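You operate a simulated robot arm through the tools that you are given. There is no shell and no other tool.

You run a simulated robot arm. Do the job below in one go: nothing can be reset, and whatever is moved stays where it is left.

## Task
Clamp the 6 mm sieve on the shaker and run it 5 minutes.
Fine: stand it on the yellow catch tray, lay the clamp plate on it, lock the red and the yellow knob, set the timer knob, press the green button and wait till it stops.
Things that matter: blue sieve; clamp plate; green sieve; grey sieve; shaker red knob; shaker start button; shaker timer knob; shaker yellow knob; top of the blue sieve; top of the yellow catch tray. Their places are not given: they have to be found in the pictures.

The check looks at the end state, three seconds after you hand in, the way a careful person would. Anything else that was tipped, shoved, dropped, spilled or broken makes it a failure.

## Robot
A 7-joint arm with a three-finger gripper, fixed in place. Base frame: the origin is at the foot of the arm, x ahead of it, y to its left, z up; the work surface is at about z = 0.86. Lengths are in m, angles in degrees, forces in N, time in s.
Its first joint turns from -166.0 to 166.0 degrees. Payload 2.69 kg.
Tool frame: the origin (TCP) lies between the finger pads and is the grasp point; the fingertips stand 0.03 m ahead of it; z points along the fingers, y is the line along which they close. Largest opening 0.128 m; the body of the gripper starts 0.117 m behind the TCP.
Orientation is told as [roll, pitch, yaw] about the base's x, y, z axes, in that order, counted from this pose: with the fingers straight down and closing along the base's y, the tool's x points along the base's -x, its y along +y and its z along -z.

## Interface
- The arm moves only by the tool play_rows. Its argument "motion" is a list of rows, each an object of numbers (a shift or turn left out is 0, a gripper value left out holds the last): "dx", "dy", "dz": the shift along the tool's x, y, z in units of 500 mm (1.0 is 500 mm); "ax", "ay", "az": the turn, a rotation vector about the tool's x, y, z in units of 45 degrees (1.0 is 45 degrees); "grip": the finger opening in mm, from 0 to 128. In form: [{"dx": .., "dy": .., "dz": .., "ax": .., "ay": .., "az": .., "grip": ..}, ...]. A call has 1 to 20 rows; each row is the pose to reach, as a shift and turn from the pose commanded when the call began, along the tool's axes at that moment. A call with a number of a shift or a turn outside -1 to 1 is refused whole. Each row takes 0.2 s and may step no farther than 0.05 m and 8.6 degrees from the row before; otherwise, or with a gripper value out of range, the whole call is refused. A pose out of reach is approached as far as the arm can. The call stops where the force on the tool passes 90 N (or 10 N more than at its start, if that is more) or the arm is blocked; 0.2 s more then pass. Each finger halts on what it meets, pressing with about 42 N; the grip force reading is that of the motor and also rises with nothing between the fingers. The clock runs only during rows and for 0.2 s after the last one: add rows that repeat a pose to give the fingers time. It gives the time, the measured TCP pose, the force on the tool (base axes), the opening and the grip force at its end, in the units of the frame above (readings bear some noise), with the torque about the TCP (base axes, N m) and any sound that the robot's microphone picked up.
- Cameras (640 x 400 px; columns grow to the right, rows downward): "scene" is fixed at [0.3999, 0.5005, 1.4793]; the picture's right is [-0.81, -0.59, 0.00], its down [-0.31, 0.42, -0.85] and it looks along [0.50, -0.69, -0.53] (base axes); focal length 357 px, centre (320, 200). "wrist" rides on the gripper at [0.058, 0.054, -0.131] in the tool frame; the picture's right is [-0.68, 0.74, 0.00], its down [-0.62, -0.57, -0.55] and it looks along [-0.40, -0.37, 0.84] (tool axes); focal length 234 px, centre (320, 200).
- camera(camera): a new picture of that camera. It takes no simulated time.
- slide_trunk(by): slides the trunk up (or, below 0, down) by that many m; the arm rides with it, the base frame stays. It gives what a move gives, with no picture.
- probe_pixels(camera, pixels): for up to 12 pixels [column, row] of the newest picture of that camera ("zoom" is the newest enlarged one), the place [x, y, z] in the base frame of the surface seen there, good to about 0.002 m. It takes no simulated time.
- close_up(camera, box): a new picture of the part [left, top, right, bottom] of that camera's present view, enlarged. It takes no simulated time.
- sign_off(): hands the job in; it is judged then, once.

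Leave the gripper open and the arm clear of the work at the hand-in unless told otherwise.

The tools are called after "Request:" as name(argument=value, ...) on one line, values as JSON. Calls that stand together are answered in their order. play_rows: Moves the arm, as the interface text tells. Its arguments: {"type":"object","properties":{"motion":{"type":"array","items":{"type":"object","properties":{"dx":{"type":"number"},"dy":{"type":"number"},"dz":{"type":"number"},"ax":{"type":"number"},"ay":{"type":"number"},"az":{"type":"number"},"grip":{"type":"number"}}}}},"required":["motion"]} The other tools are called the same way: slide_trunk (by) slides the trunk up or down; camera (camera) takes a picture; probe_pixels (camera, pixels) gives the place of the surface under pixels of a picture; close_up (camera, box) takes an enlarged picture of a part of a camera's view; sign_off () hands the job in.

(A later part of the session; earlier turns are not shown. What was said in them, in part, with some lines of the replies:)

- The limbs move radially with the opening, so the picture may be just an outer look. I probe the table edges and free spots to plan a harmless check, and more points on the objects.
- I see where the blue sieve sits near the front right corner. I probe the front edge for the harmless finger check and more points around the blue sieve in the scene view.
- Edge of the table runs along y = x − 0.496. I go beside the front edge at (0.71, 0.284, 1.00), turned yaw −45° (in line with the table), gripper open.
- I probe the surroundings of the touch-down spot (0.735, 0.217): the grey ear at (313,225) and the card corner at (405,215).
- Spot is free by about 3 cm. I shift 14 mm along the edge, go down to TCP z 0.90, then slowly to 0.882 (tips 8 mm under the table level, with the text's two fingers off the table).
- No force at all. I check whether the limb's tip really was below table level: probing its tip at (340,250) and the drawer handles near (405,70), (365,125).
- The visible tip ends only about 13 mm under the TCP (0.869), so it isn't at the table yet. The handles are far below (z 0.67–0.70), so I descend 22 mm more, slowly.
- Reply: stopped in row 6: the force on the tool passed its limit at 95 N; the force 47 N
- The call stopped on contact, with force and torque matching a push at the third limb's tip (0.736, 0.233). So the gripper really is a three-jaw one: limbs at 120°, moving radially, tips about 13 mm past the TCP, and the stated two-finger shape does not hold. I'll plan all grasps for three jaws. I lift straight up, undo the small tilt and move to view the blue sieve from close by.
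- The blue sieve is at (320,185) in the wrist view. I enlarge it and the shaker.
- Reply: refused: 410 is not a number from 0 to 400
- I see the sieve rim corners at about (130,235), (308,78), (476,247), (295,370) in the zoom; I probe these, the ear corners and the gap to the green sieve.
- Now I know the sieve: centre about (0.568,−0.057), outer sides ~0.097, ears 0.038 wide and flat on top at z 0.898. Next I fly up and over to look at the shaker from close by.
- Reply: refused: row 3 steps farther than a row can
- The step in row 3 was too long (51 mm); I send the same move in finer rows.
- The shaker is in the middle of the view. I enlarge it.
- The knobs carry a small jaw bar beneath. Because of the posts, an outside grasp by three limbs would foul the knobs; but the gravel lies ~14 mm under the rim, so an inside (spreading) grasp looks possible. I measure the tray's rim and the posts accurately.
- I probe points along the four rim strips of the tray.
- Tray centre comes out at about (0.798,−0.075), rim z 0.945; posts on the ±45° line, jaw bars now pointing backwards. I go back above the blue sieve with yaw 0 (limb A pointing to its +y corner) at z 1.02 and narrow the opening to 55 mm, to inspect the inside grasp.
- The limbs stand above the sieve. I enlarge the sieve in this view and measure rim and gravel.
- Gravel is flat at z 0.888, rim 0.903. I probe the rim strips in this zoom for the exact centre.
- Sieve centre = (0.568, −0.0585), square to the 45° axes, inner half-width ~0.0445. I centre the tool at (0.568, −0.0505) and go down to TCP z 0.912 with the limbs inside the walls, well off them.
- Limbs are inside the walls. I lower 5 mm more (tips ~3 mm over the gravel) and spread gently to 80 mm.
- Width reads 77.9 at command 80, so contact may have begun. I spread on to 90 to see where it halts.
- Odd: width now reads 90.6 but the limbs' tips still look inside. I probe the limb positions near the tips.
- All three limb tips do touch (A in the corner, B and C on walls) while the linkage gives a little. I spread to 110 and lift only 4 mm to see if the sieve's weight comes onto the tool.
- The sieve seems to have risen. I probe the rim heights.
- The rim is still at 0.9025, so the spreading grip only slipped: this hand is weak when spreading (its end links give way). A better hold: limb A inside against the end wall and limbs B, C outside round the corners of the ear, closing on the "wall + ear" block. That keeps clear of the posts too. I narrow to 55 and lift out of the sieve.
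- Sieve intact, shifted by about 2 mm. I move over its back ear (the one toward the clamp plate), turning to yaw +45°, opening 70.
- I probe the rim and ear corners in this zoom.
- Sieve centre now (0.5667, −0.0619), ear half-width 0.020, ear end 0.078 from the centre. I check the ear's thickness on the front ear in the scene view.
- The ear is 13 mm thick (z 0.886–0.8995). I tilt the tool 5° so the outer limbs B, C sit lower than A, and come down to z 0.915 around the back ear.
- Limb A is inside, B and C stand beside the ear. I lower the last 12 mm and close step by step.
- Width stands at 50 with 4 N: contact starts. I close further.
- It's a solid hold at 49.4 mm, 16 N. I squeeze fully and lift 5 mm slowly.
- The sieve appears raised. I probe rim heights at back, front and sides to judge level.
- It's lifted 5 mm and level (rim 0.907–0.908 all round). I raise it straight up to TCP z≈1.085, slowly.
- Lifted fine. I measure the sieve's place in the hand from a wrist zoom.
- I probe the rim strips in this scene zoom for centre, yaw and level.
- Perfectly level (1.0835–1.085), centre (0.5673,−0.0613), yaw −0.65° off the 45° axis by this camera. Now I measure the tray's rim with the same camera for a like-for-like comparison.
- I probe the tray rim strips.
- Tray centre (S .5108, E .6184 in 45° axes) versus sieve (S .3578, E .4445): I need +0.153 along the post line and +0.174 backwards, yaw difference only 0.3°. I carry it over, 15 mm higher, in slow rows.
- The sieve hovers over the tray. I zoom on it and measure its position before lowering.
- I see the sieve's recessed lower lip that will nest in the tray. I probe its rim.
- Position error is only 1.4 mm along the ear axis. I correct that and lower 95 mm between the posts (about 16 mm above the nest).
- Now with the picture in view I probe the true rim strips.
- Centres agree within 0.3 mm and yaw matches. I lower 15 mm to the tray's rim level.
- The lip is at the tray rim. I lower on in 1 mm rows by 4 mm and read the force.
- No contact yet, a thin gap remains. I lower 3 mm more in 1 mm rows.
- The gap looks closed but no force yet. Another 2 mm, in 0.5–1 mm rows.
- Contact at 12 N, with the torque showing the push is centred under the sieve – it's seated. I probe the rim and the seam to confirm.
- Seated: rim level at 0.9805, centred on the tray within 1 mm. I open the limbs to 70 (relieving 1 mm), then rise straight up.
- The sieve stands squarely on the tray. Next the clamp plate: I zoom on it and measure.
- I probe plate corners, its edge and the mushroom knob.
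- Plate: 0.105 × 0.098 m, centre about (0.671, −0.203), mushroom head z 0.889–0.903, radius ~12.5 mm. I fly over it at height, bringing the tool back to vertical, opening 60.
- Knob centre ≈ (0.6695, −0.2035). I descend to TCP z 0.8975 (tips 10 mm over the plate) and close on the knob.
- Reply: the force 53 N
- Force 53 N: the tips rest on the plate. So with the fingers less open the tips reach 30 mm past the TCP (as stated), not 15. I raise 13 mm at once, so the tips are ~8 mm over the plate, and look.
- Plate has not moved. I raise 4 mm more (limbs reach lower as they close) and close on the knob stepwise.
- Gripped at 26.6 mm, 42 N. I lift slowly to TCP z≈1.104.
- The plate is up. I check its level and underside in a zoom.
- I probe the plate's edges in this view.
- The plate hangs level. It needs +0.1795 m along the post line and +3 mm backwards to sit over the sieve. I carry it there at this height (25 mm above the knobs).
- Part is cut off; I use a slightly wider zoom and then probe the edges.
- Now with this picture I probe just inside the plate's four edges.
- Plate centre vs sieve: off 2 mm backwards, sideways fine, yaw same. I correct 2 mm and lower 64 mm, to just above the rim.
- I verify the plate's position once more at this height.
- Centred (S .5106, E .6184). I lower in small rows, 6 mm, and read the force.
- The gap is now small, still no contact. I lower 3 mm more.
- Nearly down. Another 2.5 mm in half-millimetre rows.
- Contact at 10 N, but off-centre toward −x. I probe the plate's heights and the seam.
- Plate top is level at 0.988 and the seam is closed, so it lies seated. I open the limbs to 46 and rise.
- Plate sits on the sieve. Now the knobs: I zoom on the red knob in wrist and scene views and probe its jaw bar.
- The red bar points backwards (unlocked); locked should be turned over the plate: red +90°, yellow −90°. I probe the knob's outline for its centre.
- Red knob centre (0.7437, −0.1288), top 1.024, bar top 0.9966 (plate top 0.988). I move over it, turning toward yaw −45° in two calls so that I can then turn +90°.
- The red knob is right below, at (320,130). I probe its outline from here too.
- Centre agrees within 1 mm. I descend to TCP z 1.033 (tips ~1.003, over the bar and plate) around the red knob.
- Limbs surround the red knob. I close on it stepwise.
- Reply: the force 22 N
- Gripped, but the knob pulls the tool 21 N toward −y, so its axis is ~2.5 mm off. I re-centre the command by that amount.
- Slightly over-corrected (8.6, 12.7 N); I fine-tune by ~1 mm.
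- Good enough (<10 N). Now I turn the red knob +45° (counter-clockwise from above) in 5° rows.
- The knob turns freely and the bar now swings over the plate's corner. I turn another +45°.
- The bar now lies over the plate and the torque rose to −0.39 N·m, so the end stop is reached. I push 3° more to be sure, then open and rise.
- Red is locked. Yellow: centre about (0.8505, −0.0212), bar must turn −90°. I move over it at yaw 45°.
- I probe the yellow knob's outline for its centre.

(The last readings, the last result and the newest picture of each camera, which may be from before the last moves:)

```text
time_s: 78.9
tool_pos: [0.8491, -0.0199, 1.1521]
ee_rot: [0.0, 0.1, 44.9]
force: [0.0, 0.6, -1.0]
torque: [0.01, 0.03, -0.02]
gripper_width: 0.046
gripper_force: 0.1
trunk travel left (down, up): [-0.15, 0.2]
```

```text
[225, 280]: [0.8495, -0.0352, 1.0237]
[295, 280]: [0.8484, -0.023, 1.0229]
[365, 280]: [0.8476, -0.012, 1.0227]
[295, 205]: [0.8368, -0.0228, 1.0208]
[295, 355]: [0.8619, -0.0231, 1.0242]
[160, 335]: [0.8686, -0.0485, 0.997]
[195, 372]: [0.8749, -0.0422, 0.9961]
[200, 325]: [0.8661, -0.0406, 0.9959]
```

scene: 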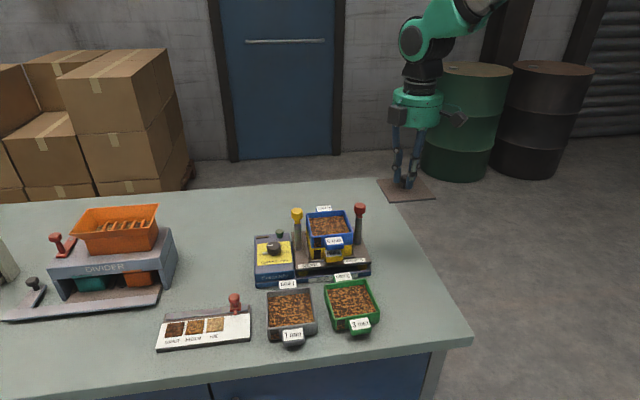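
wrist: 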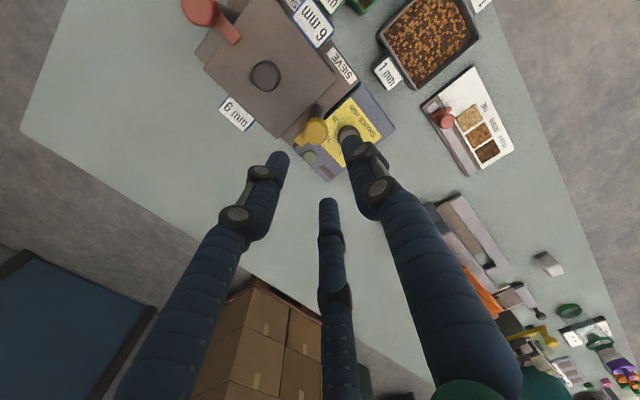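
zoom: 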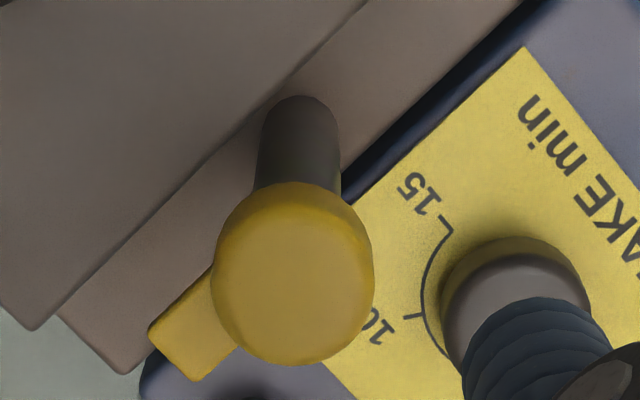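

Estimates of the centre vary by 2–3 mm; I take (0.8506, −0.0230) and descend to TCP z 1.033 around it.

Request:
play_rows(motion=[{"dx": 0.0025, "dy": -0.0025, "dz": 0.06}, {"dx": 0.0025, "dy": -0.0025, "dz": 0.13}, {"dx": 0.0025, "dy": -0.0025, "dz": 0.18}, {"dx": 0.0025, "dy": -0.0025, "dz": 0.215}, {"dx": 0.0025, "dy": -0.0025, "dz": 0.24}, {"dx": 0.0025, "dy": -0.0025, "dz": 0.24}])

Request:
close_up(camera="scene", box=[262, 175, 352, 255])

Request:
camera(camera="wrist")

```text
time_s: 80.3
tool_pos: [0.8488, -0.0228, 1.0326]
ee_rot: [0.0, 0.0, 44.8]
force: [0.8, 0.4, 0.0]
torque: [0.02, -0.02, -0.01]
gripper_width: 0.0462
gripper_force: 0.1
trunk travel left (down, up): [-0.15, 0.2]
```

```text
5.00 times, centred on (307, 215) of scene
```

zoom: 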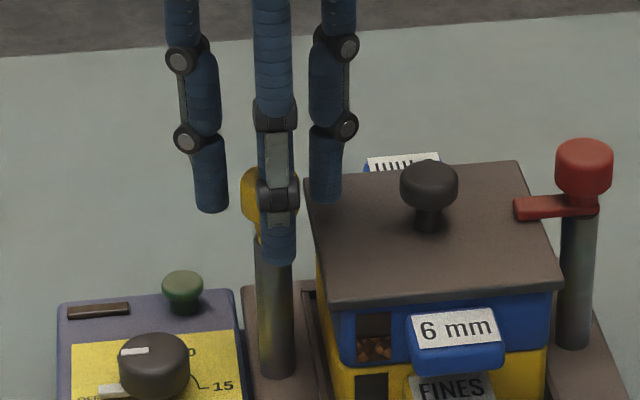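

```text
taken
```

wrist: 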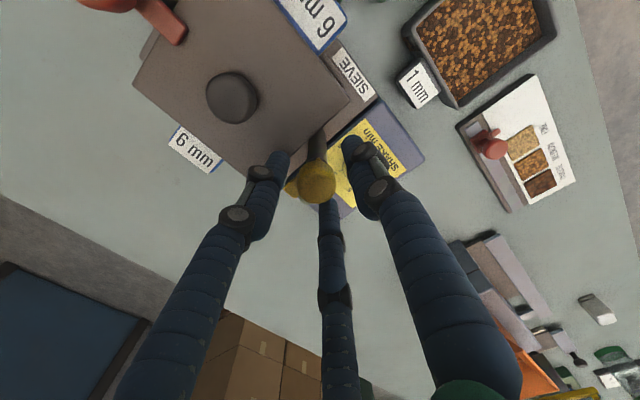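

I close on the yellow knob stepwise and read the side force.

Request:
play_rows(motion=[{"grip": 40}, {"grip": 34}, {"grip": 30}, {"grip": 27}, {"grip": 24}, {"grip": 20}, {"grip": 16}, {"grip": 10}, {"grip": 10}])

```text
time_s: 82.3
tool_pos: [0.8501, -0.0217, 1.0324]
ee_rot: [-0.2, 0.0, 44.9]
force: [8.5, 0.3, 1.2]
torque: [0.0, -0.25, 0.04]
gripper_width: 0.0303
gripper_force: 15.5
trunk travel left (down, up): [-0.15, 0.2]
```

Still settling (30.3 mm, 15 N). I give it more time with a firmer command.

Request:
play_rows(motion=[{"grip": 5}, {"grip": 0}, {"grip": 0}, {"grip": 0}])

Request:
close_up(camera="scene", box=[262, 175, 352, 255])

Request:
close_up(camera="wrist", box=[260, 120, 380, 220])

```text
time_s: 83.3
tool_pos: [0.8504, -0.0225, 1.0313]
ee_rot: [-0.1, 0.0, 44.8]
force: [17.8, -8.3, 1.4]
torque: [-0.41, -0.76, 0.02]
gripper_width: 0.0288
gripper_force: 41.6
trunk travel left (down, up): [-0.15, 0.2]
```

```text
5.00 times, centred on (307, 215) of scene
```

zoom: 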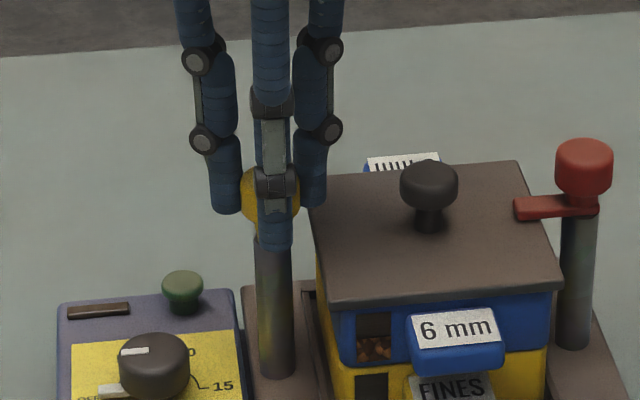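

```text
4.00 times, centred on (320, 170) of wrist
```

zoom: 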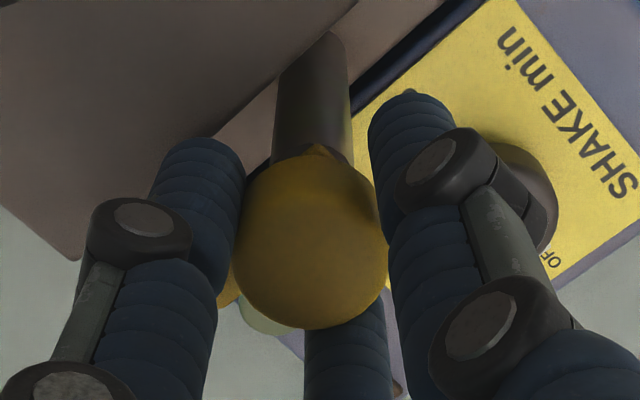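

Side force (17.8, −8.3) N: I shift the command 1.8 mm along it to centre.

Request:
play_rows(motion=[{"dx": -0.0006, "dy": -0.0017}, {"dx": -0.0011, "dy": -0.0034}, {"dx": -0.0011, "dy": -0.0034}])

```text
time_s: 84.1
tool_pos: [0.8518, -0.0247, 1.0322]
ee_rot: [0.1, 0.0, 44.9]
force: [8.9, -6.0, 5.9]
torque: [-0.2, -0.22, -0.04]
gripper_width: 0.0283
gripper_force: 42.3
trunk travel left (down, up): [-0.15, 0.2]
```

Better (8.9, −6.0). A bit more of the same, then I turn the yellow knob −45° (clockwise from above).

Request:
play_rows(motion=[{"dx": -0.0004, "dy": -0.0018}, {"dx": -0.0004, "dy": -0.0018, "az": 0.1}, {"dx": -0.0004, "dy": -0.0018, "az": 0.2}, {"dx": -0.0004, "dy": -0.0018, "az": 0.3}, {"dx": -0.0004, "dy": -0.0018, "az": 0.4}, {"dx": -0.0004, "dy": -0.0018, "az": 0.5}, {"dx": -0.0004, "dy": -0.0018, "az": 0.6}, {"dx": -0.0004, "dy": -0.0018, "az": 0.7}, {"dx": -0.0004, "dy": -0.0018, "az": 0.8}, {"dx": -0.0004, "dy": -0.0018, "az": 0.9}, {"dx": -0.0004, "dy": -0.0018, "az": 1.0}, {"dx": -0.0004, "dy": -0.0018, "az": 1.0}])

Request:
close_up(camera="scene", box=[262, 175, 352, 255])

```text
time_s: 86.7
tool_pos: [0.8521, -0.0256, 1.0322]
ee_rot: [-0.1, 0.0, -0.2]
force: [5.5, -17.8, 2.2]
torque: [-0.39, -0.09, 0.01]
gripper_width: 0.0273
gripper_force: 44.5
trunk travel left (down, up): [-0.15, 0.2]
```

```text
5.00 times, centred on (307, 215) of scene
```

zoom: 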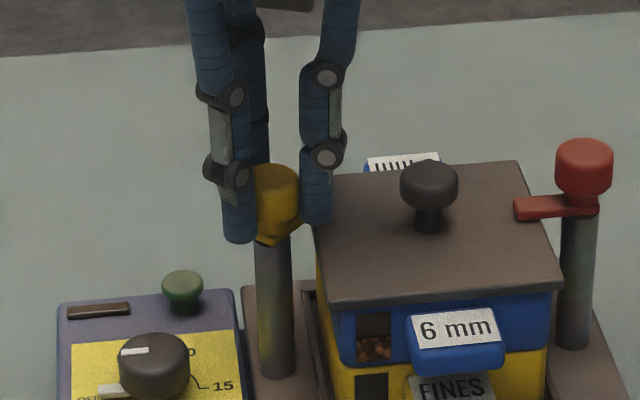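

The bar is moving over. Side force (5.5, −17.8): I re-centre 1.4 mm toward −y and turn the other −45°.

Request:
play_rows(motion=[{"dx": -0.0008, "dy": -0.0028}, {"dx": -0.0008, "dy": -0.0028, "az": 0.1}, {"dx": -0.0008, "dy": -0.0028, "az": 0.2}, {"dx": -0.0008, "dy": -0.0028, "az": 0.3}, {"dx": -0.0008, "dy": -0.0028, "az": 0.4}, {"dx": -0.0008, "dy": -0.0028, "az": 0.5}, {"dx": -0.0008, "dy": -0.0028, "az": 0.6}, {"dx": -0.0008, "dy": -0.0028, "az": 0.7}, {"dx": -0.0008, "dy": -0.0028, "az": 0.8}, {"dx": -0.0008, "dy": -0.0028, "az": 0.9}, {"dx": -0.0008, "dy": -0.0028, "az": 1.0}, {"dx": -0.0008, "dy": -0.0028, "az": 1.0}])

Request:
close_up(camera="scene", box=[262, 175, 352, 255])

```text
time_s: 89.3
tool_pos: [0.852, -0.0258, 1.0315]
ee_rot: [-0.1, -0.1, -45.2]
force: [-2.9, 7.2, -1.8]
torque: [0.24, 0.1, 0.0]
gripper_width: 0.027
gripper_force: 45.1
trunk travel left (down, up): [-0.15, 0.2]
```

```text
5.00 times, centred on (307, 215) of scene
```

zoom: 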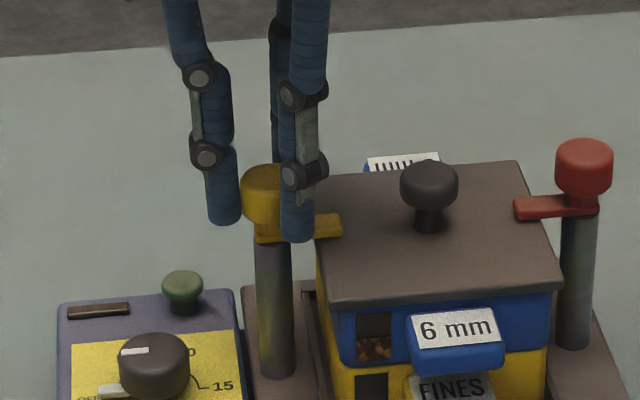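

The bar points onto the plate, but no end-stop torque yet. I turn on a few degrees until it rises.

Request:
play_rows(motion=[{"az": 0.05}, {"az": 0.1}, {"az": 0.1}])

Request:
close_up(camera="scene", box=[262, 175, 352, 255])

```text
time_s: 90.1
tool_pos: [0.8529, -0.0245, 1.0319]
ee_rot: [0.1, -0.1, -49.6]
force: [-4.6, 6.3, -0.5]
torque: [0.07, 0.19, 0.23]
gripper_width: 0.0269
gripper_force: 45.1
trunk travel left (down, up): [-0.15, 0.2]
```

```text
5.00 times, centred on (307, 215) of scene
```

zoom: 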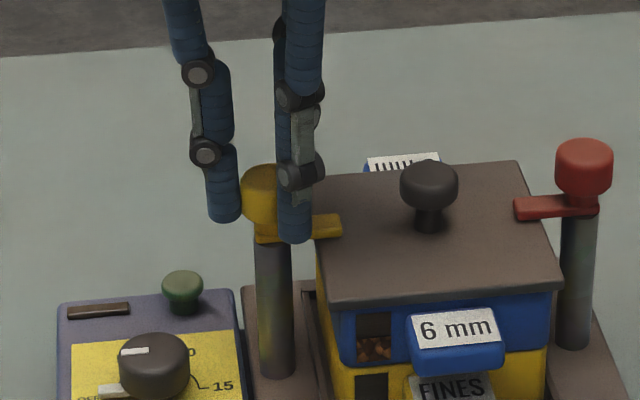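

Torque is rising (0.23 N·m). Four degrees more to reach the stop like on the red one, then back slightly, open and rise.

Request:
play_rows(motion=[{"az": 0.05}, {"az": 0.1}, {"az": 0.1}])

Request:
play_rows(motion=[{"az": -0.05}, {"az": -0.05, "grip": 24}, {"az": -0.05, "grip": 32}, {"az": -0.05, "grip": 40}, {"az": -0.05, "grip": 46}, {"az": -0.05, "grip": 46}, {"az": -0.05, "dz": -0.04}, {"az": -0.05, "dz": -0.1}, {"az": -0.05, "dz": -0.17}, {"az": -0.05, "dz": -0.24}])

Request:
close_up(camera="scene", box=[252, 190, 382, 280])

Request:
camera(camera="wrist")

```text
time_s: 90.9
tool_pos: [0.8524, -0.0249, 1.0319]
ee_rot: [0.0, -0.1, -54.1]
force: [-6.0, 6.0, -0.1]
torque: [0.13, 0.15, 0.33]
gripper_width: 0.0272
gripper_force: 45.3
trunk travel left (down, up): [-0.15, 0.2]
```

```text
time_s: 93.1
tool_pos: [0.8525, -0.0273, 1.1516]
ee_rot: [0.0, -0.1, -51.9]
force: [0.7, -0.4, -0.1]
torque: [0.02, 0.0, -0.02]
gripper_width: 0.046
gripper_force: 0.0
trunk travel left (down, up): [-0.15, 0.2]
```

```text
4.44 times, centred on (317, 235) of scene
```

zoom: 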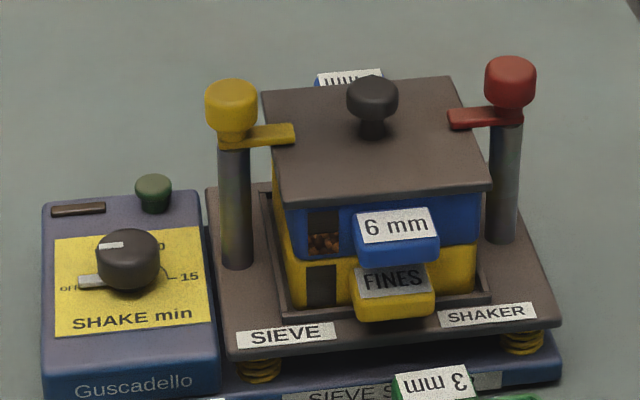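

```text
taken
```

wrist: 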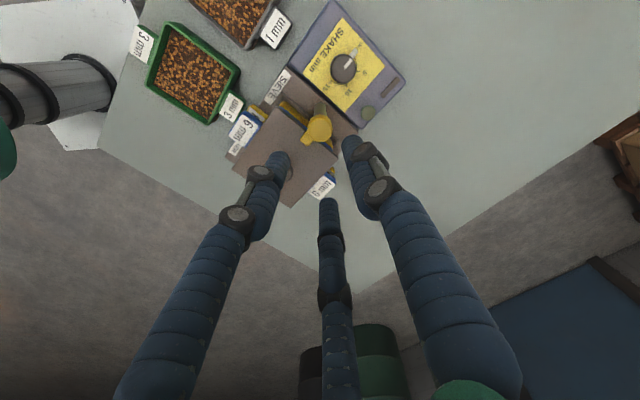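

Both jaw bars lie on the plate. Now the timer dial: I zoom on it in the wrist view.

Request:
close_up(camera="wrist", box=[290, 10, 410, 125])

Request:
close_up(camera="wrist", box=[310, 30, 390, 105])

Request:
close_up(camera="scene", box=[252, 225, 302, 265])

```text
3.48 times, centred on (350, 68) of wrist
```

zoom: 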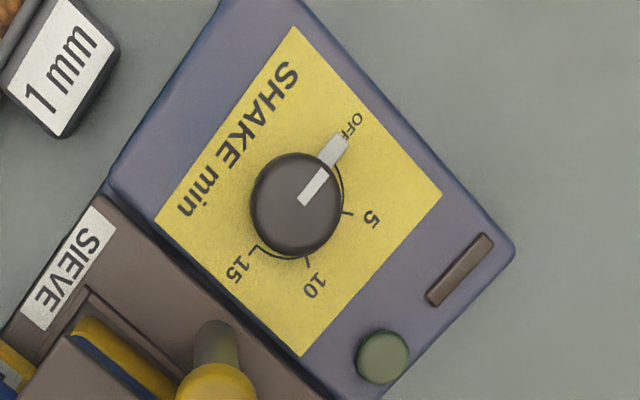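

```text
5.33 times, centred on (350, 68) of wrist
```

zoom: 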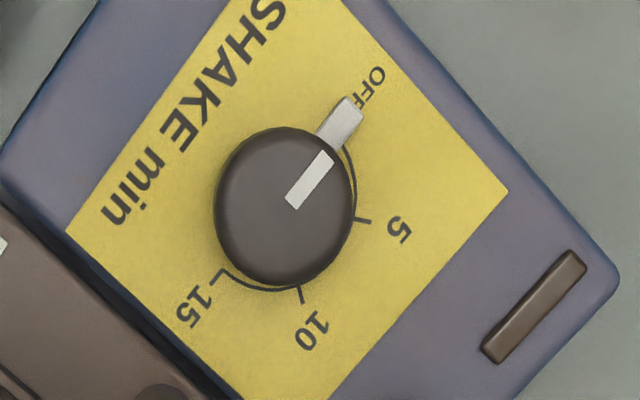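

```text
10.00 times, centred on (277, 245) of scene
```

zoom: 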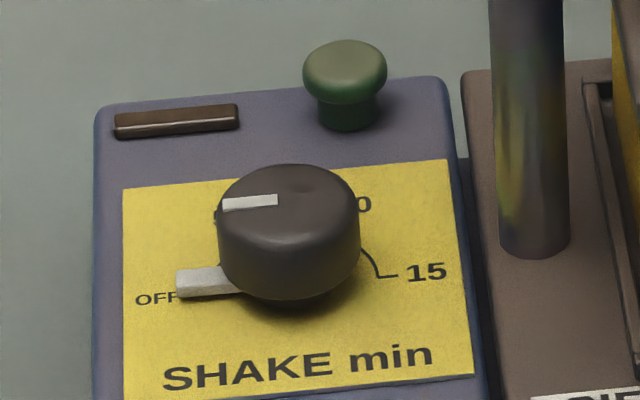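

The pointer is at OFF; the scale goes clockwise OFF → 5 → 10 → 15. I probe ticks, pointer and knob to get exact angles.

Request:
close_up(camera="wrist", box=[310, 30, 390, 105])

Request:
probe_pixels(camera="zoom", pixels=[[371, 221], [359, 219], [303, 302], [299, 288], [215, 281], [224, 270], [350, 101], [345, 115], [292, 200], [325, 160], [333, 132], [398, 230]])

Request:
probe_pixels(camera="zoom", pixels=[[220, 205], [350, 205], [285, 135], [285, 270], [240, 150], [335, 260], [310, 335], [190, 310], [375, 85], [285, 205], [320, 135], [345, 145]])

```text
5.33 times, centred on (350, 68) of wrist
```

zoom: 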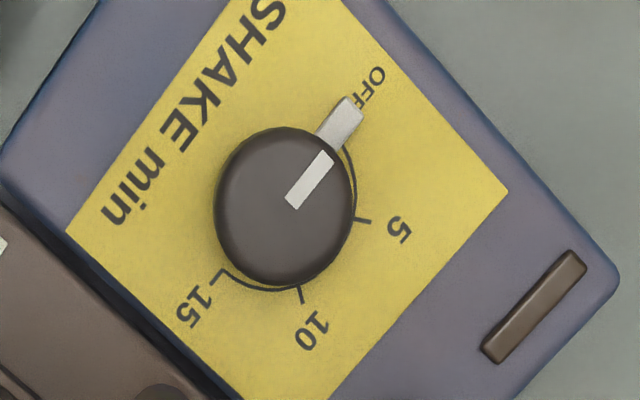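

```text
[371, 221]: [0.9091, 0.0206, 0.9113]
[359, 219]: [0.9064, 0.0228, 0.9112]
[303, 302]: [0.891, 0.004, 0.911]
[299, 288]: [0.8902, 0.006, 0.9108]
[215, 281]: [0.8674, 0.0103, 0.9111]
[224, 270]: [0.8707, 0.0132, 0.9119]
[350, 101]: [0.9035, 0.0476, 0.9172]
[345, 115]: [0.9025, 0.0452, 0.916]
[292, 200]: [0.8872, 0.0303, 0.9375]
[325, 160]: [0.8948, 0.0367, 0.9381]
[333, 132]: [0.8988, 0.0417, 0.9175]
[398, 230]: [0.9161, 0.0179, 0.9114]
```

```text
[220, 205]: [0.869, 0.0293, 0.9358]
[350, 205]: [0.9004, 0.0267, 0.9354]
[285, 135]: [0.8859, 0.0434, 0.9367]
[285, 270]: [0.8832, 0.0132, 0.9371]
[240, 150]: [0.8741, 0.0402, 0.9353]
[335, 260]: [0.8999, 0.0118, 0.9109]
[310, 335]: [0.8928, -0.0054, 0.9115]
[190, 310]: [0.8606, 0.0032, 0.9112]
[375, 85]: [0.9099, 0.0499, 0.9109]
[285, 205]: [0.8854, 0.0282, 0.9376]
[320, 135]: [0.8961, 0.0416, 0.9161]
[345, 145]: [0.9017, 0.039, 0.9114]
```

Angles about the dial centre: OFF +46°, "5" −17°, "10" −76°, "15" −134°: 60° steps, so I need −60° (clockwise). I get the knob centre from the scene camera also, which proved the more accurate one.

Request:
close_up(camera="scene", box=[252, 225, 302, 265])

Request:
probe_pixels(camera="zoom", pixels=[[222, 200], [355, 200], [289, 172], [289, 230], [289, 200], [250, 202], [180, 285], [395, 276], [345, 60], [310, 60], [380, 60], [345, 85]])

```text
10.00 times, centred on (277, 245) of scene
```

zoom: 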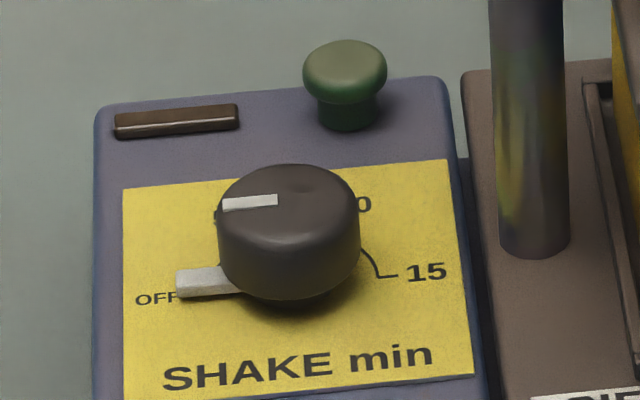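

```text
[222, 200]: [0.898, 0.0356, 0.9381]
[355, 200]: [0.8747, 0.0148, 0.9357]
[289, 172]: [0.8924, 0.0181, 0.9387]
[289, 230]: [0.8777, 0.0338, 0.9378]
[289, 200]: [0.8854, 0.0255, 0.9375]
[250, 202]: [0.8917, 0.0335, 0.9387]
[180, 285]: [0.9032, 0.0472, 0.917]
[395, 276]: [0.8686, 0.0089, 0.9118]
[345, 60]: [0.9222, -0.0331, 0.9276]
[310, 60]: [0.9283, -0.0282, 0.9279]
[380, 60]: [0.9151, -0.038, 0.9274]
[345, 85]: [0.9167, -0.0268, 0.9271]
```

Timer knob centre ≈ (0.886, 0.0262), top z 0.9375, pointer tab up to 0.9175. I move over it turning to yaw ≈ −7°, at height, opening 52.

Request:
play_rows(motion=[{"dx": 0.007, "dy": 0.02, "az": -0.16, "grip": 52}, {"dx": 0.014, "dy": 0.04, "az": -0.33}, {"dx": 0.021, "dy": 0.06, "az": -0.5}, {"dx": 0.028, "dy": 0.08, "az": -0.67}, {"dx": 0.035, "dy": 0.1, "az": -0.84}, {"dx": 0.0416, "dy": 0.1178, "az": -1.0}, {"dx": 0.0416, "dy": 0.1178, "az": -1.0}])

Request:
camera(camera="wrist")

```text
time_s: 94.7
tool_pos: [0.8861, 0.0279, 1.1524]
ee_rot: [-0.1, 0.0, -6.8]
force: [0.4, -0.2, -1.5]
torque: [0.01, 0.01, 0.0]
gripper_width: 0.0518
gripper_force: 0.0
trunk travel left (down, up): [-0.15, 0.2]
```

```text
taken
```

wrist: 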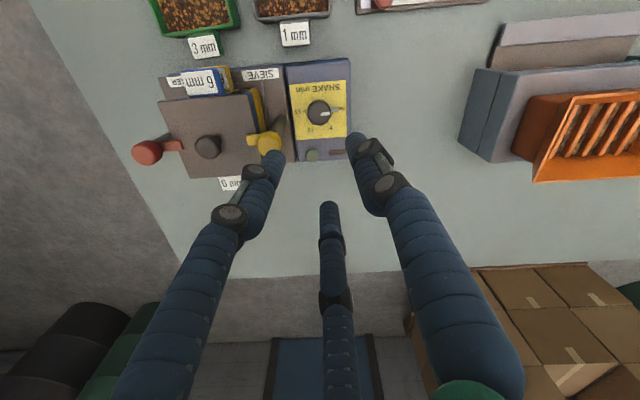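

I descend to just above the knob (TCP 0.978), yaw −4°, opening 46, keeping the limbs clear of the yellow post.

Request:
play_rows(motion=[{"dz": 0.08, "az": -0.06, "grip": 46}, {"dz": 0.16, "az": -0.06}, {"dz": 0.24, "az": -0.06}, {"dz": 0.31, "az": -0.06}, {"dz": 0.348, "az": -0.06}, {"dz": 0.348, "az": -0.06}])

Request:
close_up(camera="scene", box=[237, 185, 317, 265])

Request:
camera(camera="wrist")

```text
time_s: 96.1
tool_pos: [0.8854, 0.0264, 0.9788]
ee_rot: [-0.1, 0.0, -4.1]
force: [0.4, -0.5, 0.2]
torque: [0.03, -0.03, 0.0]
gripper_width: 0.046
gripper_force: 0.0
trunk travel left (down, up): [-0.15, 0.2]
```

```text
5.00 times, centred on (277, 225) of scene
```

zoom: 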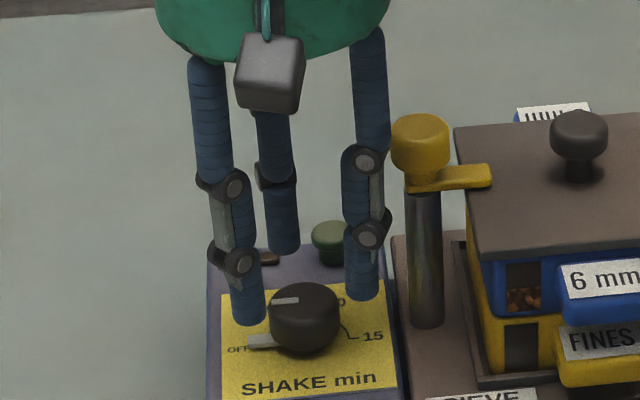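

```text
taken
```

wrist: 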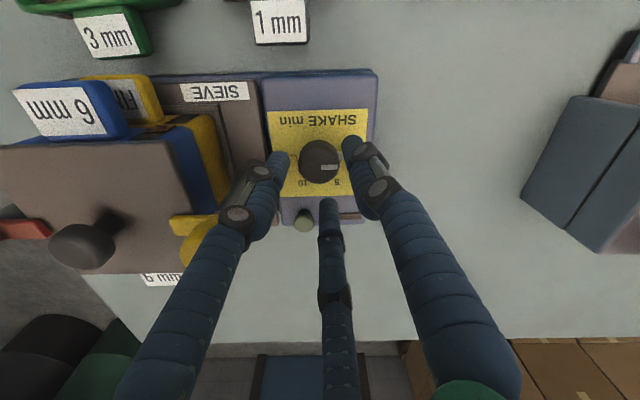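

Clear of the post by ~9 mm. I lower to TCP z 0.953 (tips ~0.923, above the pointer tab) and close.

Request:
play_rows(motion=[{"dz": 0.016}, {"dz": 0.032}, {"dz": 0.044}, {"dz": 0.05}, {"dz": 0.05}])

Request:
close_up(camera="scene", box=[237, 185, 317, 265])

```text
time_s: 97.3
tool_pos: [0.8858, 0.0276, 0.9526]
ee_rot: [0.1, 0.1, -4.2]
force: [-0.3, 0.8, -0.3]
torque: [0.0, 0.01, -0.03]
gripper_width: 0.0458
gripper_force: 0.0
trunk travel left (down, up): [-0.15, 0.2]
```

```text
5.00 times, centred on (277, 225) of scene
```

zoom: 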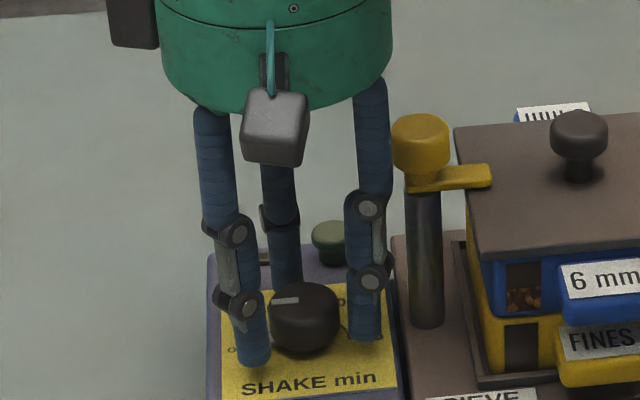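

No contact. I close on the timer knob gently.

Request:
play_rows(motion=[{"grip": 41}, {"grip": 37}, {"grip": 34}, {"grip": 31}, {"grip": 28}, {"grip": 25}, {"grip": 22}, {"grip": 20}, {"grip": 20}])

Request:
close_up(camera="scene", box=[237, 185, 317, 265])

```text
time_s: 99.3
tool_pos: [0.8859, 0.0272, 0.9535]
ee_rot: [0.0, 0.0, -4.1]
force: [2.7, -3.8, -0.1]
torque: [-0.16, -0.08, -0.01]
gripper_width: 0.0343
gripper_force: 10.5
trunk travel left (down, up): [-0.15, 0.2]
```

```text
5.00 times, centred on (277, 225) of scene
```

zoom: 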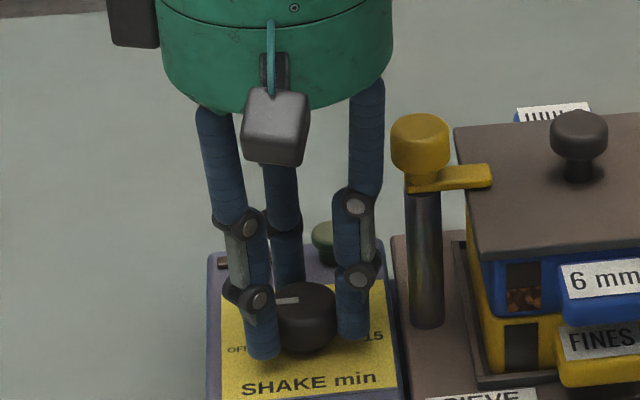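

Contact at 34 mm, well centred. I squeeze more and turn −40° first.

Request:
play_rows(motion=[{"grip": 12}, {"grip": 8}, {"grip": 8}, {"az": 0.1}, {"az": 0.2}, {"az": 0.3}, {"az": 0.4}, {"az": 0.5}, {"az": 0.6}, {"az": 0.7}, {"az": 0.8}, {"az": 0.889}, {"az": 0.889}])

Request:
close_up(camera="scene", box=[237, 185, 317, 265])

Request:
close_up(camera="wrist", box=[260, 110, 380, 210])

```text
time_s: 102.1
tool_pos: [0.8862, 0.0259, 0.9537]
ee_rot: [0.0, 0.1, -44.2]
force: [5.3, -15.1, 2.6]
torque: [-0.39, -0.03, 0.01]
gripper_width: 0.0333
gripper_force: 19.0
trunk travel left (down, up): [-0.15, 0.2]
```

```text
5.00 times, centred on (277, 225) of scene
```

zoom: 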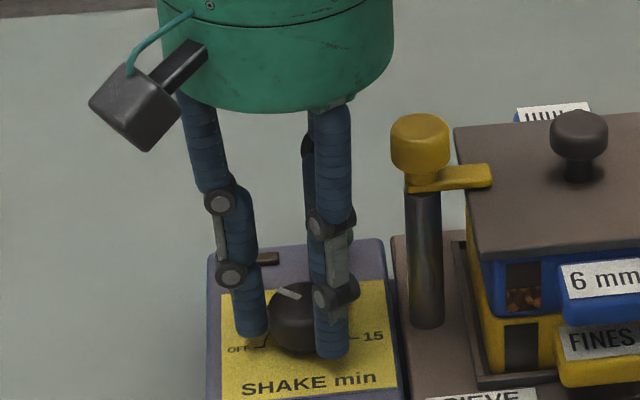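

```text
4.00 times, centred on (320, 160) of wrist
```

zoom: 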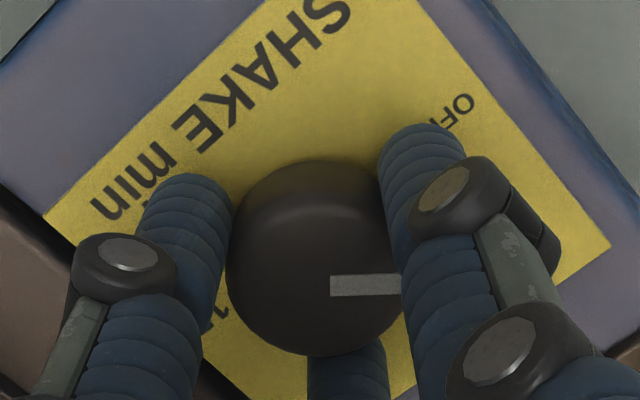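

The pointer followed (now near +5°). I re-centre 1 mm and turn the remaining −20°.

Request:
play_rows(motion=[{"dx": -0.0022, "dy": -0.0012}, {"dx": -0.0022, "dy": -0.0012, "az": 0.1}, {"dx": -0.0022, "dy": -0.0012, "az": 0.2}, {"dx": -0.0022, "dy": -0.0012, "az": 0.3}, {"dx": -0.0022, "dy": -0.0012, "az": 0.4}, {"dx": -0.0022, "dy": -0.0012, "az": 0.444}, {"dx": -0.0022, "dy": -0.0012, "az": 0.444}])

Request:
close_up(camera="wrist", box=[260, 110, 380, 210])

Request:
probe_pixels(camera="zoom", pixels=[[335, 285], [350, 290], [370, 295], [390, 300], [320, 250], [240, 260], [320, 180], [320, 340]])

```text
time_s: 103.7
tool_pos: [0.8852, 0.0262, 0.9526]
ee_rot: [0.0, 0.0, -64.3]
force: [-2.1, -1.6, 4.8]
torque: [-0.03, 0.01, 0.02]
gripper_width: 0.0326
gripper_force: 44.9
trunk travel left (down, up): [-0.15, 0.2]
```

```text
4.00 times, centred on (320, 160) of wrist
```

zoom: 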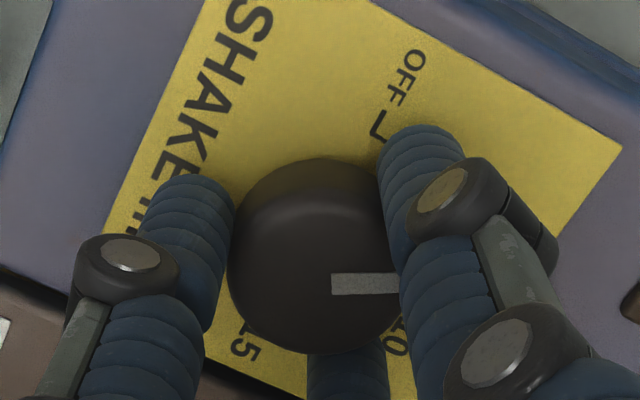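

```text
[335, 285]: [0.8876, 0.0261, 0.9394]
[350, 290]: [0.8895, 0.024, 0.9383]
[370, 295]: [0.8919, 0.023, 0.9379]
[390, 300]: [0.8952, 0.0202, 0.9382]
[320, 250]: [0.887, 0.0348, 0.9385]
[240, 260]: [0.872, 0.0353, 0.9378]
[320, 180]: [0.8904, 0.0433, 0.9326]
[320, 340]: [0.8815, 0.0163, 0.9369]
```

The white pointer now lies at about −17°, i.e. on the "5" mark (−15…−17°). I open gently to 44, rise and inspect the dial.

Request:
play_rows(motion=[{"grip": 20}, {"grip": 32}, {"grip": 38}, {"grip": 44}, {"grip": 44}, {"dz": -0.03}, {"dz": -0.08}, {"dz": -0.15}, {"dz": -0.23}, {"dz": -0.3}, {"dz": -0.36}])

Request:
camera(camera="wrist")

Request:
close_up(camera="scene", box=[252, 225, 302, 265])

```text
time_s: 106.1
tool_pos: [0.8862, 0.0262, 1.1339]
ee_rot: [-0.2, 0.0, -64.2]
force: [0.0, 0.4, -0.5]
torque: [0.0, 0.0, -0.02]
gripper_width: 0.0441
gripper_force: 0.0
trunk travel left (down, up): [-0.15, 0.2]
```

```text
taken
```

wrist: 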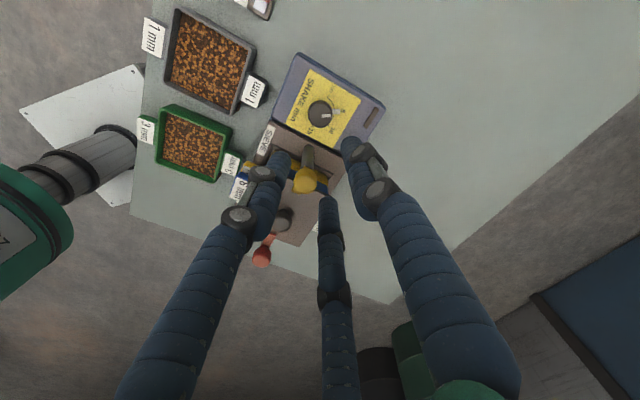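

```text
10.00 times, centred on (277, 245) of scene
```

zoom: 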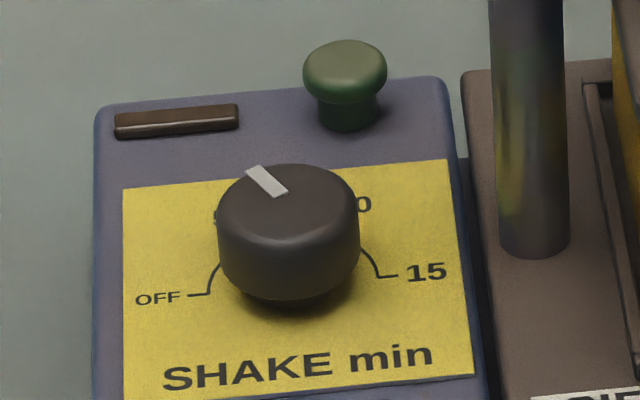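

I zoom on the dial in the wrist view and compare pointer tab and "5" tick.

Request:
close_up(camera="wrist", box=[295, 80, 365, 145])

```text
6.15 times, centred on (330, 112) of wrist
```

zoom: 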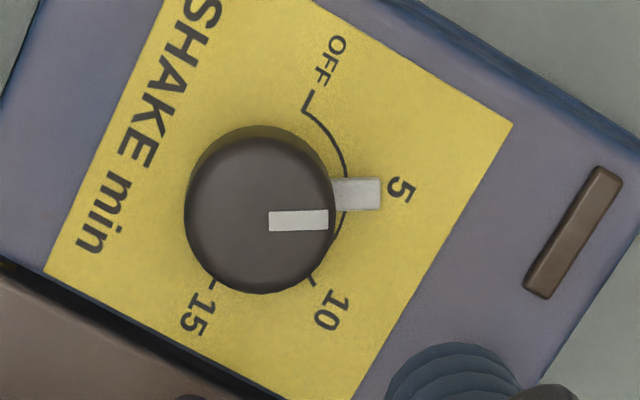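

The tab covers the "5" tick. I probe the ticks and tab end to check the angle.

Request:
probe_pixels(camera="zoom", pixels=[[306, 106], [311, 95], [379, 193], [379, 182], [379, 205], [345, 195], [316, 284], [309, 276], [214, 283], [399, 190], [270, 222], [327, 219]])

```text
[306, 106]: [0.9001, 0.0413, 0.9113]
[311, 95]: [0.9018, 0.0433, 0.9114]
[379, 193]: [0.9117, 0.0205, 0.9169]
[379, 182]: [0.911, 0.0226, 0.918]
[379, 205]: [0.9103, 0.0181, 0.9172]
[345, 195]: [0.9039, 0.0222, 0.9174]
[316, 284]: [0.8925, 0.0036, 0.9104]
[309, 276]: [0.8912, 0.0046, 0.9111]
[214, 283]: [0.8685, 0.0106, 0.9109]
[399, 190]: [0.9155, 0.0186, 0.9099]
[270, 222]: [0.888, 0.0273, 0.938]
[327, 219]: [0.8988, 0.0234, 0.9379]
```

Tab end at −14°, dial "5" at −15° by tick symmetry: set. Now the green button, centre (0.9217, −0.033), top z 0.928. I move over it and close the hand.

Request:
play_rows(motion=[{"dx": -0.04, "dy": 0.004, "grip": 30}, {"dx": -0.09, "dy": 0.008, "grip": 10}, {"dx": -0.1374, "dy": 0.0124, "grip": 0}, {"dx": -0.1374, "dy": 0.0124, "grip": 0}, {"dx": -0.1374, "dy": 0.0124, "dz": 0.08}, {"dx": -0.1374, "dy": 0.0124, "dz": 0.16}, {"dx": -0.1374, "dy": 0.0124, "dz": 0.23}, {"dx": -0.1374, "dy": 0.0124, "dz": 0.28}, {"dx": -0.1374, "dy": 0.0124, "dz": 0.28}])

Request:
close_up(camera="scene", box=[242, 185, 322, 265])

Request:
camera(camera="wrist")

```text
time_s: 108.1
tool_pos: [0.9234, -0.0328, 0.9922]
ee_rot: [-0.1, 0.0, -64.2]
force: [0.3, 0.1, -0.3]
torque: [0.0, 0.0, -0.03]
gripper_width: 0.0022
gripper_force: 31.4
trunk travel left (down, up): [-0.15, 0.2]
```

```text
5.00 times, centred on (282, 225) of scene
```

zoom: 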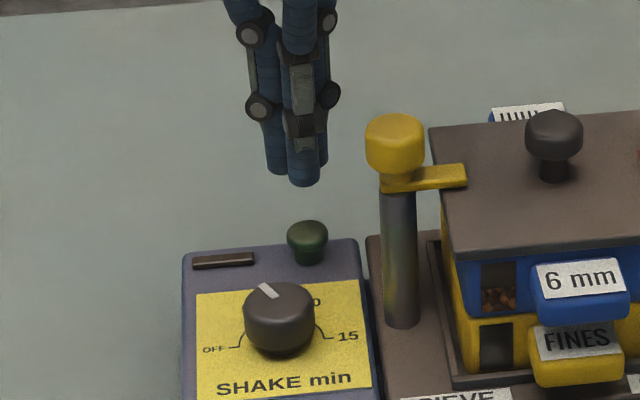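

```text
taken
```

wrist: 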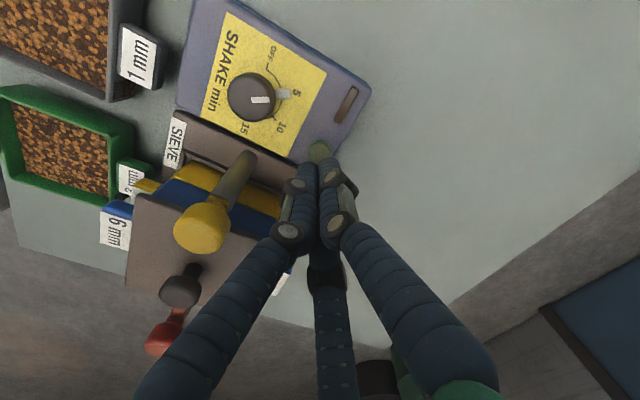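

I check the tip positions above the button.

Request:
close_up(camera="scene", box=[282, 205, 322, 240])

Request:
close_up(camera="scene", box=[282, 200, 322, 235])

Request:
close_up(camera="scene", box=[262, 200, 312, 240])

```text
11.43 times, centred on (302, 222) of scene
```

zoom: 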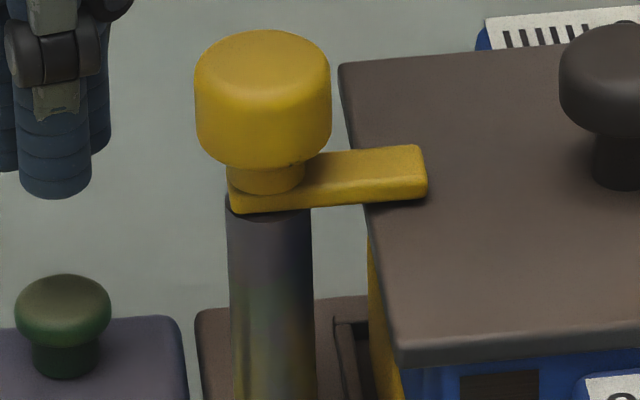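

```text
11.43 times, centred on (302, 218) of scene
```

zoom: 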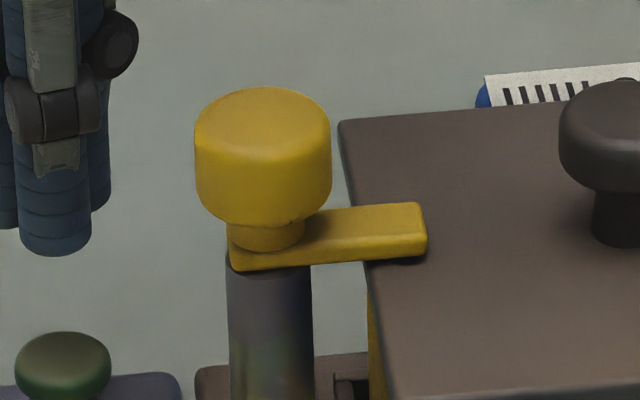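

```text
10.00 times, centred on (287, 220) of scene
```

zoom: 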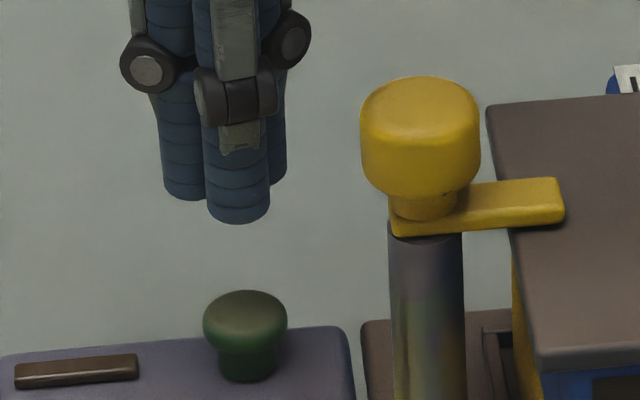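

I probe the three tips in this zoom.

Request:
probe_pixels(camera="zoom", pixels=[[183, 185], [240, 212], [278, 172], [245, 305], [240, 120]])

```text
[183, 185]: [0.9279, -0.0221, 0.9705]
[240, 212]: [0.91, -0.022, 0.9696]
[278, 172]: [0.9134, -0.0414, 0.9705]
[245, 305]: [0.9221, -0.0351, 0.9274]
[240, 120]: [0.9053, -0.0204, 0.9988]
```

Tips are centred over the button within 1–2 mm. I lower to just above it and press slowly, 5 mm past first contact.

Request:
play_rows(motion=[{"dz": 0.03}, {"dz": 0.055}, {"dz": 0.066}, {"dz": 0.07}, {"dz": 0.073}, {"dz": 0.076}, {"dz": 0.079}, {"dz": 0.082}, {"dz": 0.082}])

Request:
close_up(camera="scene", box=[242, 195, 382, 285])

```text
time_s: 110.1
tool_pos: [0.9226, -0.033, 0.9521]
ee_rot: [-0.1, 0.0, -64.2]
force: [1.4, -0.9, 1.4]
torque: [-0.05, 0.0, 0.02]
gripper_width: 0.0061
gripper_force: 31.5
trunk travel left (down, up): [-0.15, 0.2]
```

```text
4.44 times, centred on (312, 240) of scene
```

zoom: 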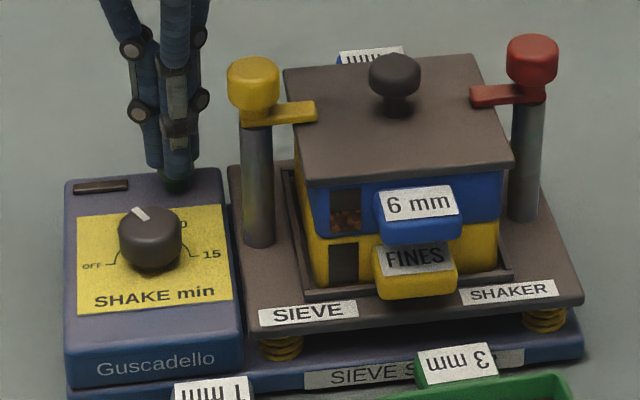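

Touching now (opening pushed to 6 mm, low force). I press on in 1 mm rows.

Request:
play_rows(motion=[{"dz": 0.002}, {"dz": 0.004}, {"dz": 0.006}, {"dz": 0.006}])

Request:
close_up(camera="scene", box=[257, 205, 307, 245])

```text
time_s: 111.1
tool_pos: [0.922, -0.0331, 0.9498]
ee_rot: [0.0, 0.1, -64.2]
force: [-0.3, -0.4, 2.8]
torque: [0.02, 0.03, 0.0]
gripper_width: 0.0061
gripper_force: 31.0
trunk travel left (down, up): [-0.15, 0.2]
heard: click
```

```text
10.00 times, centred on (282, 225) of scene
```

zoom: 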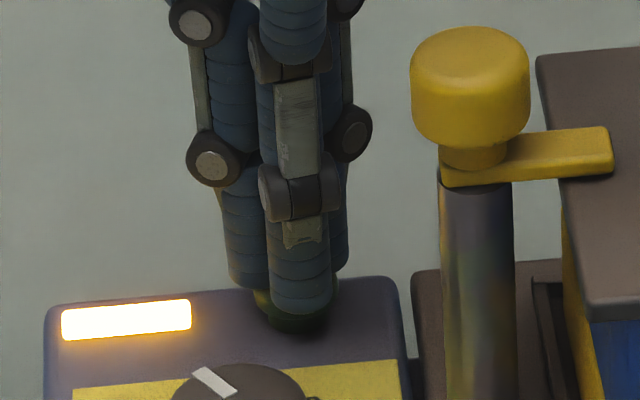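

A click, and the lamp is lit: the shaker runs. I rise straight up and away, then wait and watch.

Request:
play_rows(motion=[{"dz": -0.01}, {"dz": -0.03}, {"dz": -0.08}, {"dz": -0.15}, {"dz": -0.23}, {"dz": -0.31}, {"dz": -0.38}, {"dz": -0.38, "grip": 40}, {"dz": -0.38}])

Request:
close_up(camera="scene", box=[242, 195, 382, 285])

```text
time_s: 113.1
tool_pos: [0.9234, -0.0331, 1.1393]
ee_rot: [0.0, 0.0, -64.1]
force: [0.1, -0.1, -0.1]
torque: [-0.03, -0.02, -0.04]
gripper_width: 0.0399
gripper_force: 0.1
trunk travel left (down, up): [-0.15, 0.2]
```

```text
4.44 times, centred on (312, 240) of scene
```

zoom: 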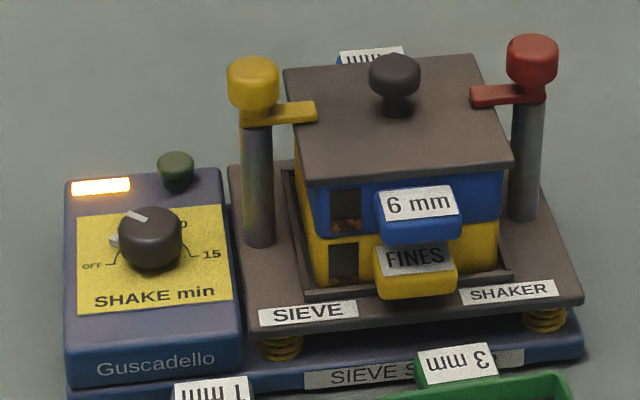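

It runs: the dial is counting back and material drops into the tray. I wait 4 s, moving the arm up and clear meanwhile.

Request:
play_rows(motion=[{"dz": -0.05}, {"dz": -0.1}, {"dz": -0.15}, {"dz": -0.2}, {"dz": -0.2, "dx": 0.05}, {"dz": -0.2, "dx": 0.1}, {"dz": -0.2, "dx": 0.15}, {"dz": -0.2, "dx": 0.2}, {"dz": -0.2, "dx": 0.25}, {"dz": -0.2, "dx": 0.3}, {"dz": -0.2, "dx": 0.35}, {"dz": -0.2, "dx": 0.4}, {"dz": -0.2, "dx": 0.4}, {"dz": -0.2, "dx": 0.4}, {"dz": -0.2, "dx": 0.4}, {"dz": -0.2, "dx": 0.4}, {"dz": -0.2, "dx": 0.4}, {"dz": -0.2, "dx": 0.4}, {"dz": -0.2, "dx": 0.4}, {"dz": -0.2, "dx": 0.4, "grip": 80}])

Request:
close_up(camera="scene", box=[242, 195, 382, 285])

```text
time_s: 117.3
tool_pos: [0.8353, 0.1477, 1.2396]
ee_rot: [0.0, 0.0, -64.2]
force: [0.4, 0.0, -0.4]
torque: [-0.01, -0.01, -0.03]
gripper_width: 0.08
gripper_force: 0.1
trunk travel left (down, up): [-0.15, 0.2]
```

```text
4.44 times, centred on (312, 240) of scene
```

zoom: 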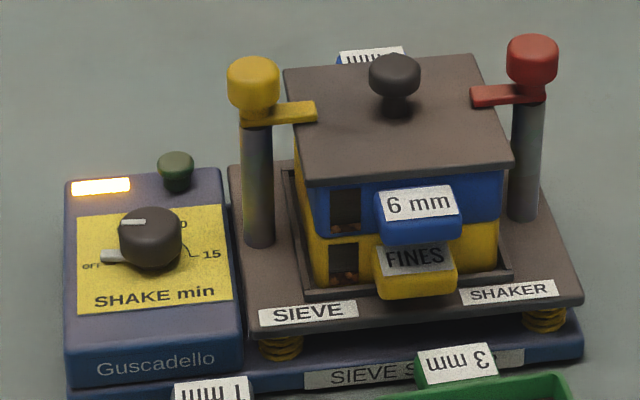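

The dial is close to OFF, lamp still on. I wait on.

Request:
play_rows(motion=[{"grip": 100}, {"grip": 100}, {"grip": 100}, {"grip": 100}, {"grip": 100}, {"grip": 100}, {"grip": 100}, {"grip": 100}, {"grip": 100}, {"grip": 100}, {"grip": 100}, {"grip": 100}, {"grip": 100}, {"grip": 100}, {"grip": 100}])

Request:
close_up(camera="scene", box=[242, 195, 382, 285])

Request:
camera(camera="scene")

```text
time_s: 120.5
tool_pos: [0.8342, 0.1461, 1.2402]
ee_rot: [0.0, -0.1, -64.3]
force: [-0.3, 0.4, 0.0]
torque: [0.01, -0.01, 0.01]
gripper_width: 0.1001
gripper_force: 0.0
trunk travel left (down, up): [-0.15, 0.2]
```

```text
4.44 times, centred on (312, 240) of scene
```

zoom: 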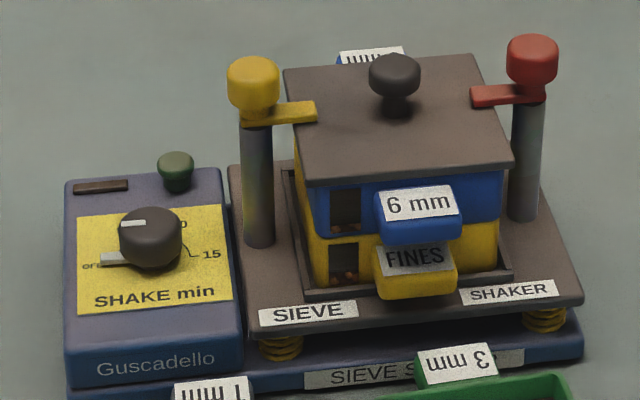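

```text
taken
```

scene: 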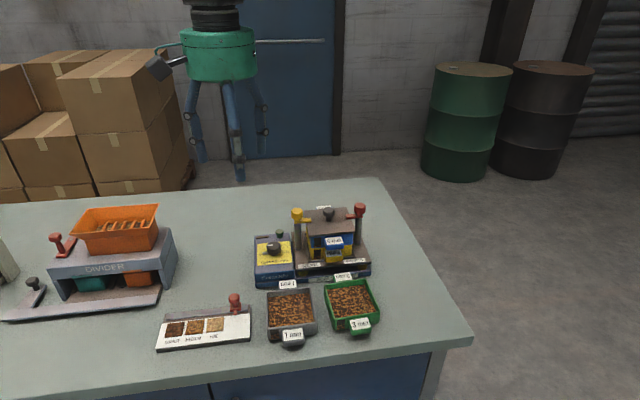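

The lamp is out and the dial is back at OFF, so the run is over. The sieve is still clamped with both bars on the plate. The other sieves, the card and the divider look as they did at the start. The gripper is open and the arm is clear, so I hand in.

Request:
sign_off()

```text
The job is handed in.
```

I clamped the 6 mm (blue) sieve on the shaker, ran it with the timer set at 5, and handed the job in. The result of the check has not come back.

- **Stack:** the sieve sits level on the yellow catch tray, centred to about 1 mm. The clamp plate lies flat on the sieve.
- **Knobs:** the red and yellow knobs are each turned about 90° to their end stops. Both bars lie over the plate.
- **Run:** I set the dial to within about 2° of the "5" mark and pressed the green button. It clicked, the lamp lit and material dropped into the tray. The dial counted back to OFF and the lamp went out after 6 to 10 s of simulated time.
- **Gripper:** it is not the two-finger one described. It has three limbs that close radially, so I held the sieve by its back wall and ear.
- **Unplanned contacts:**
  - One limb pressed the table top at about 95 N while I was finding out how the gripper is built.
  - The limb tips pressed the clamp plate at about 53 N when I first came down on it. It did not visibly move.
  - My first try at gripping the sieve from inside slipped and slid it about 2 mm on the table.

The last pictures show the other two sieves, the sample card and the divider unmoved. The gripper is open and the arm is clear of the work.
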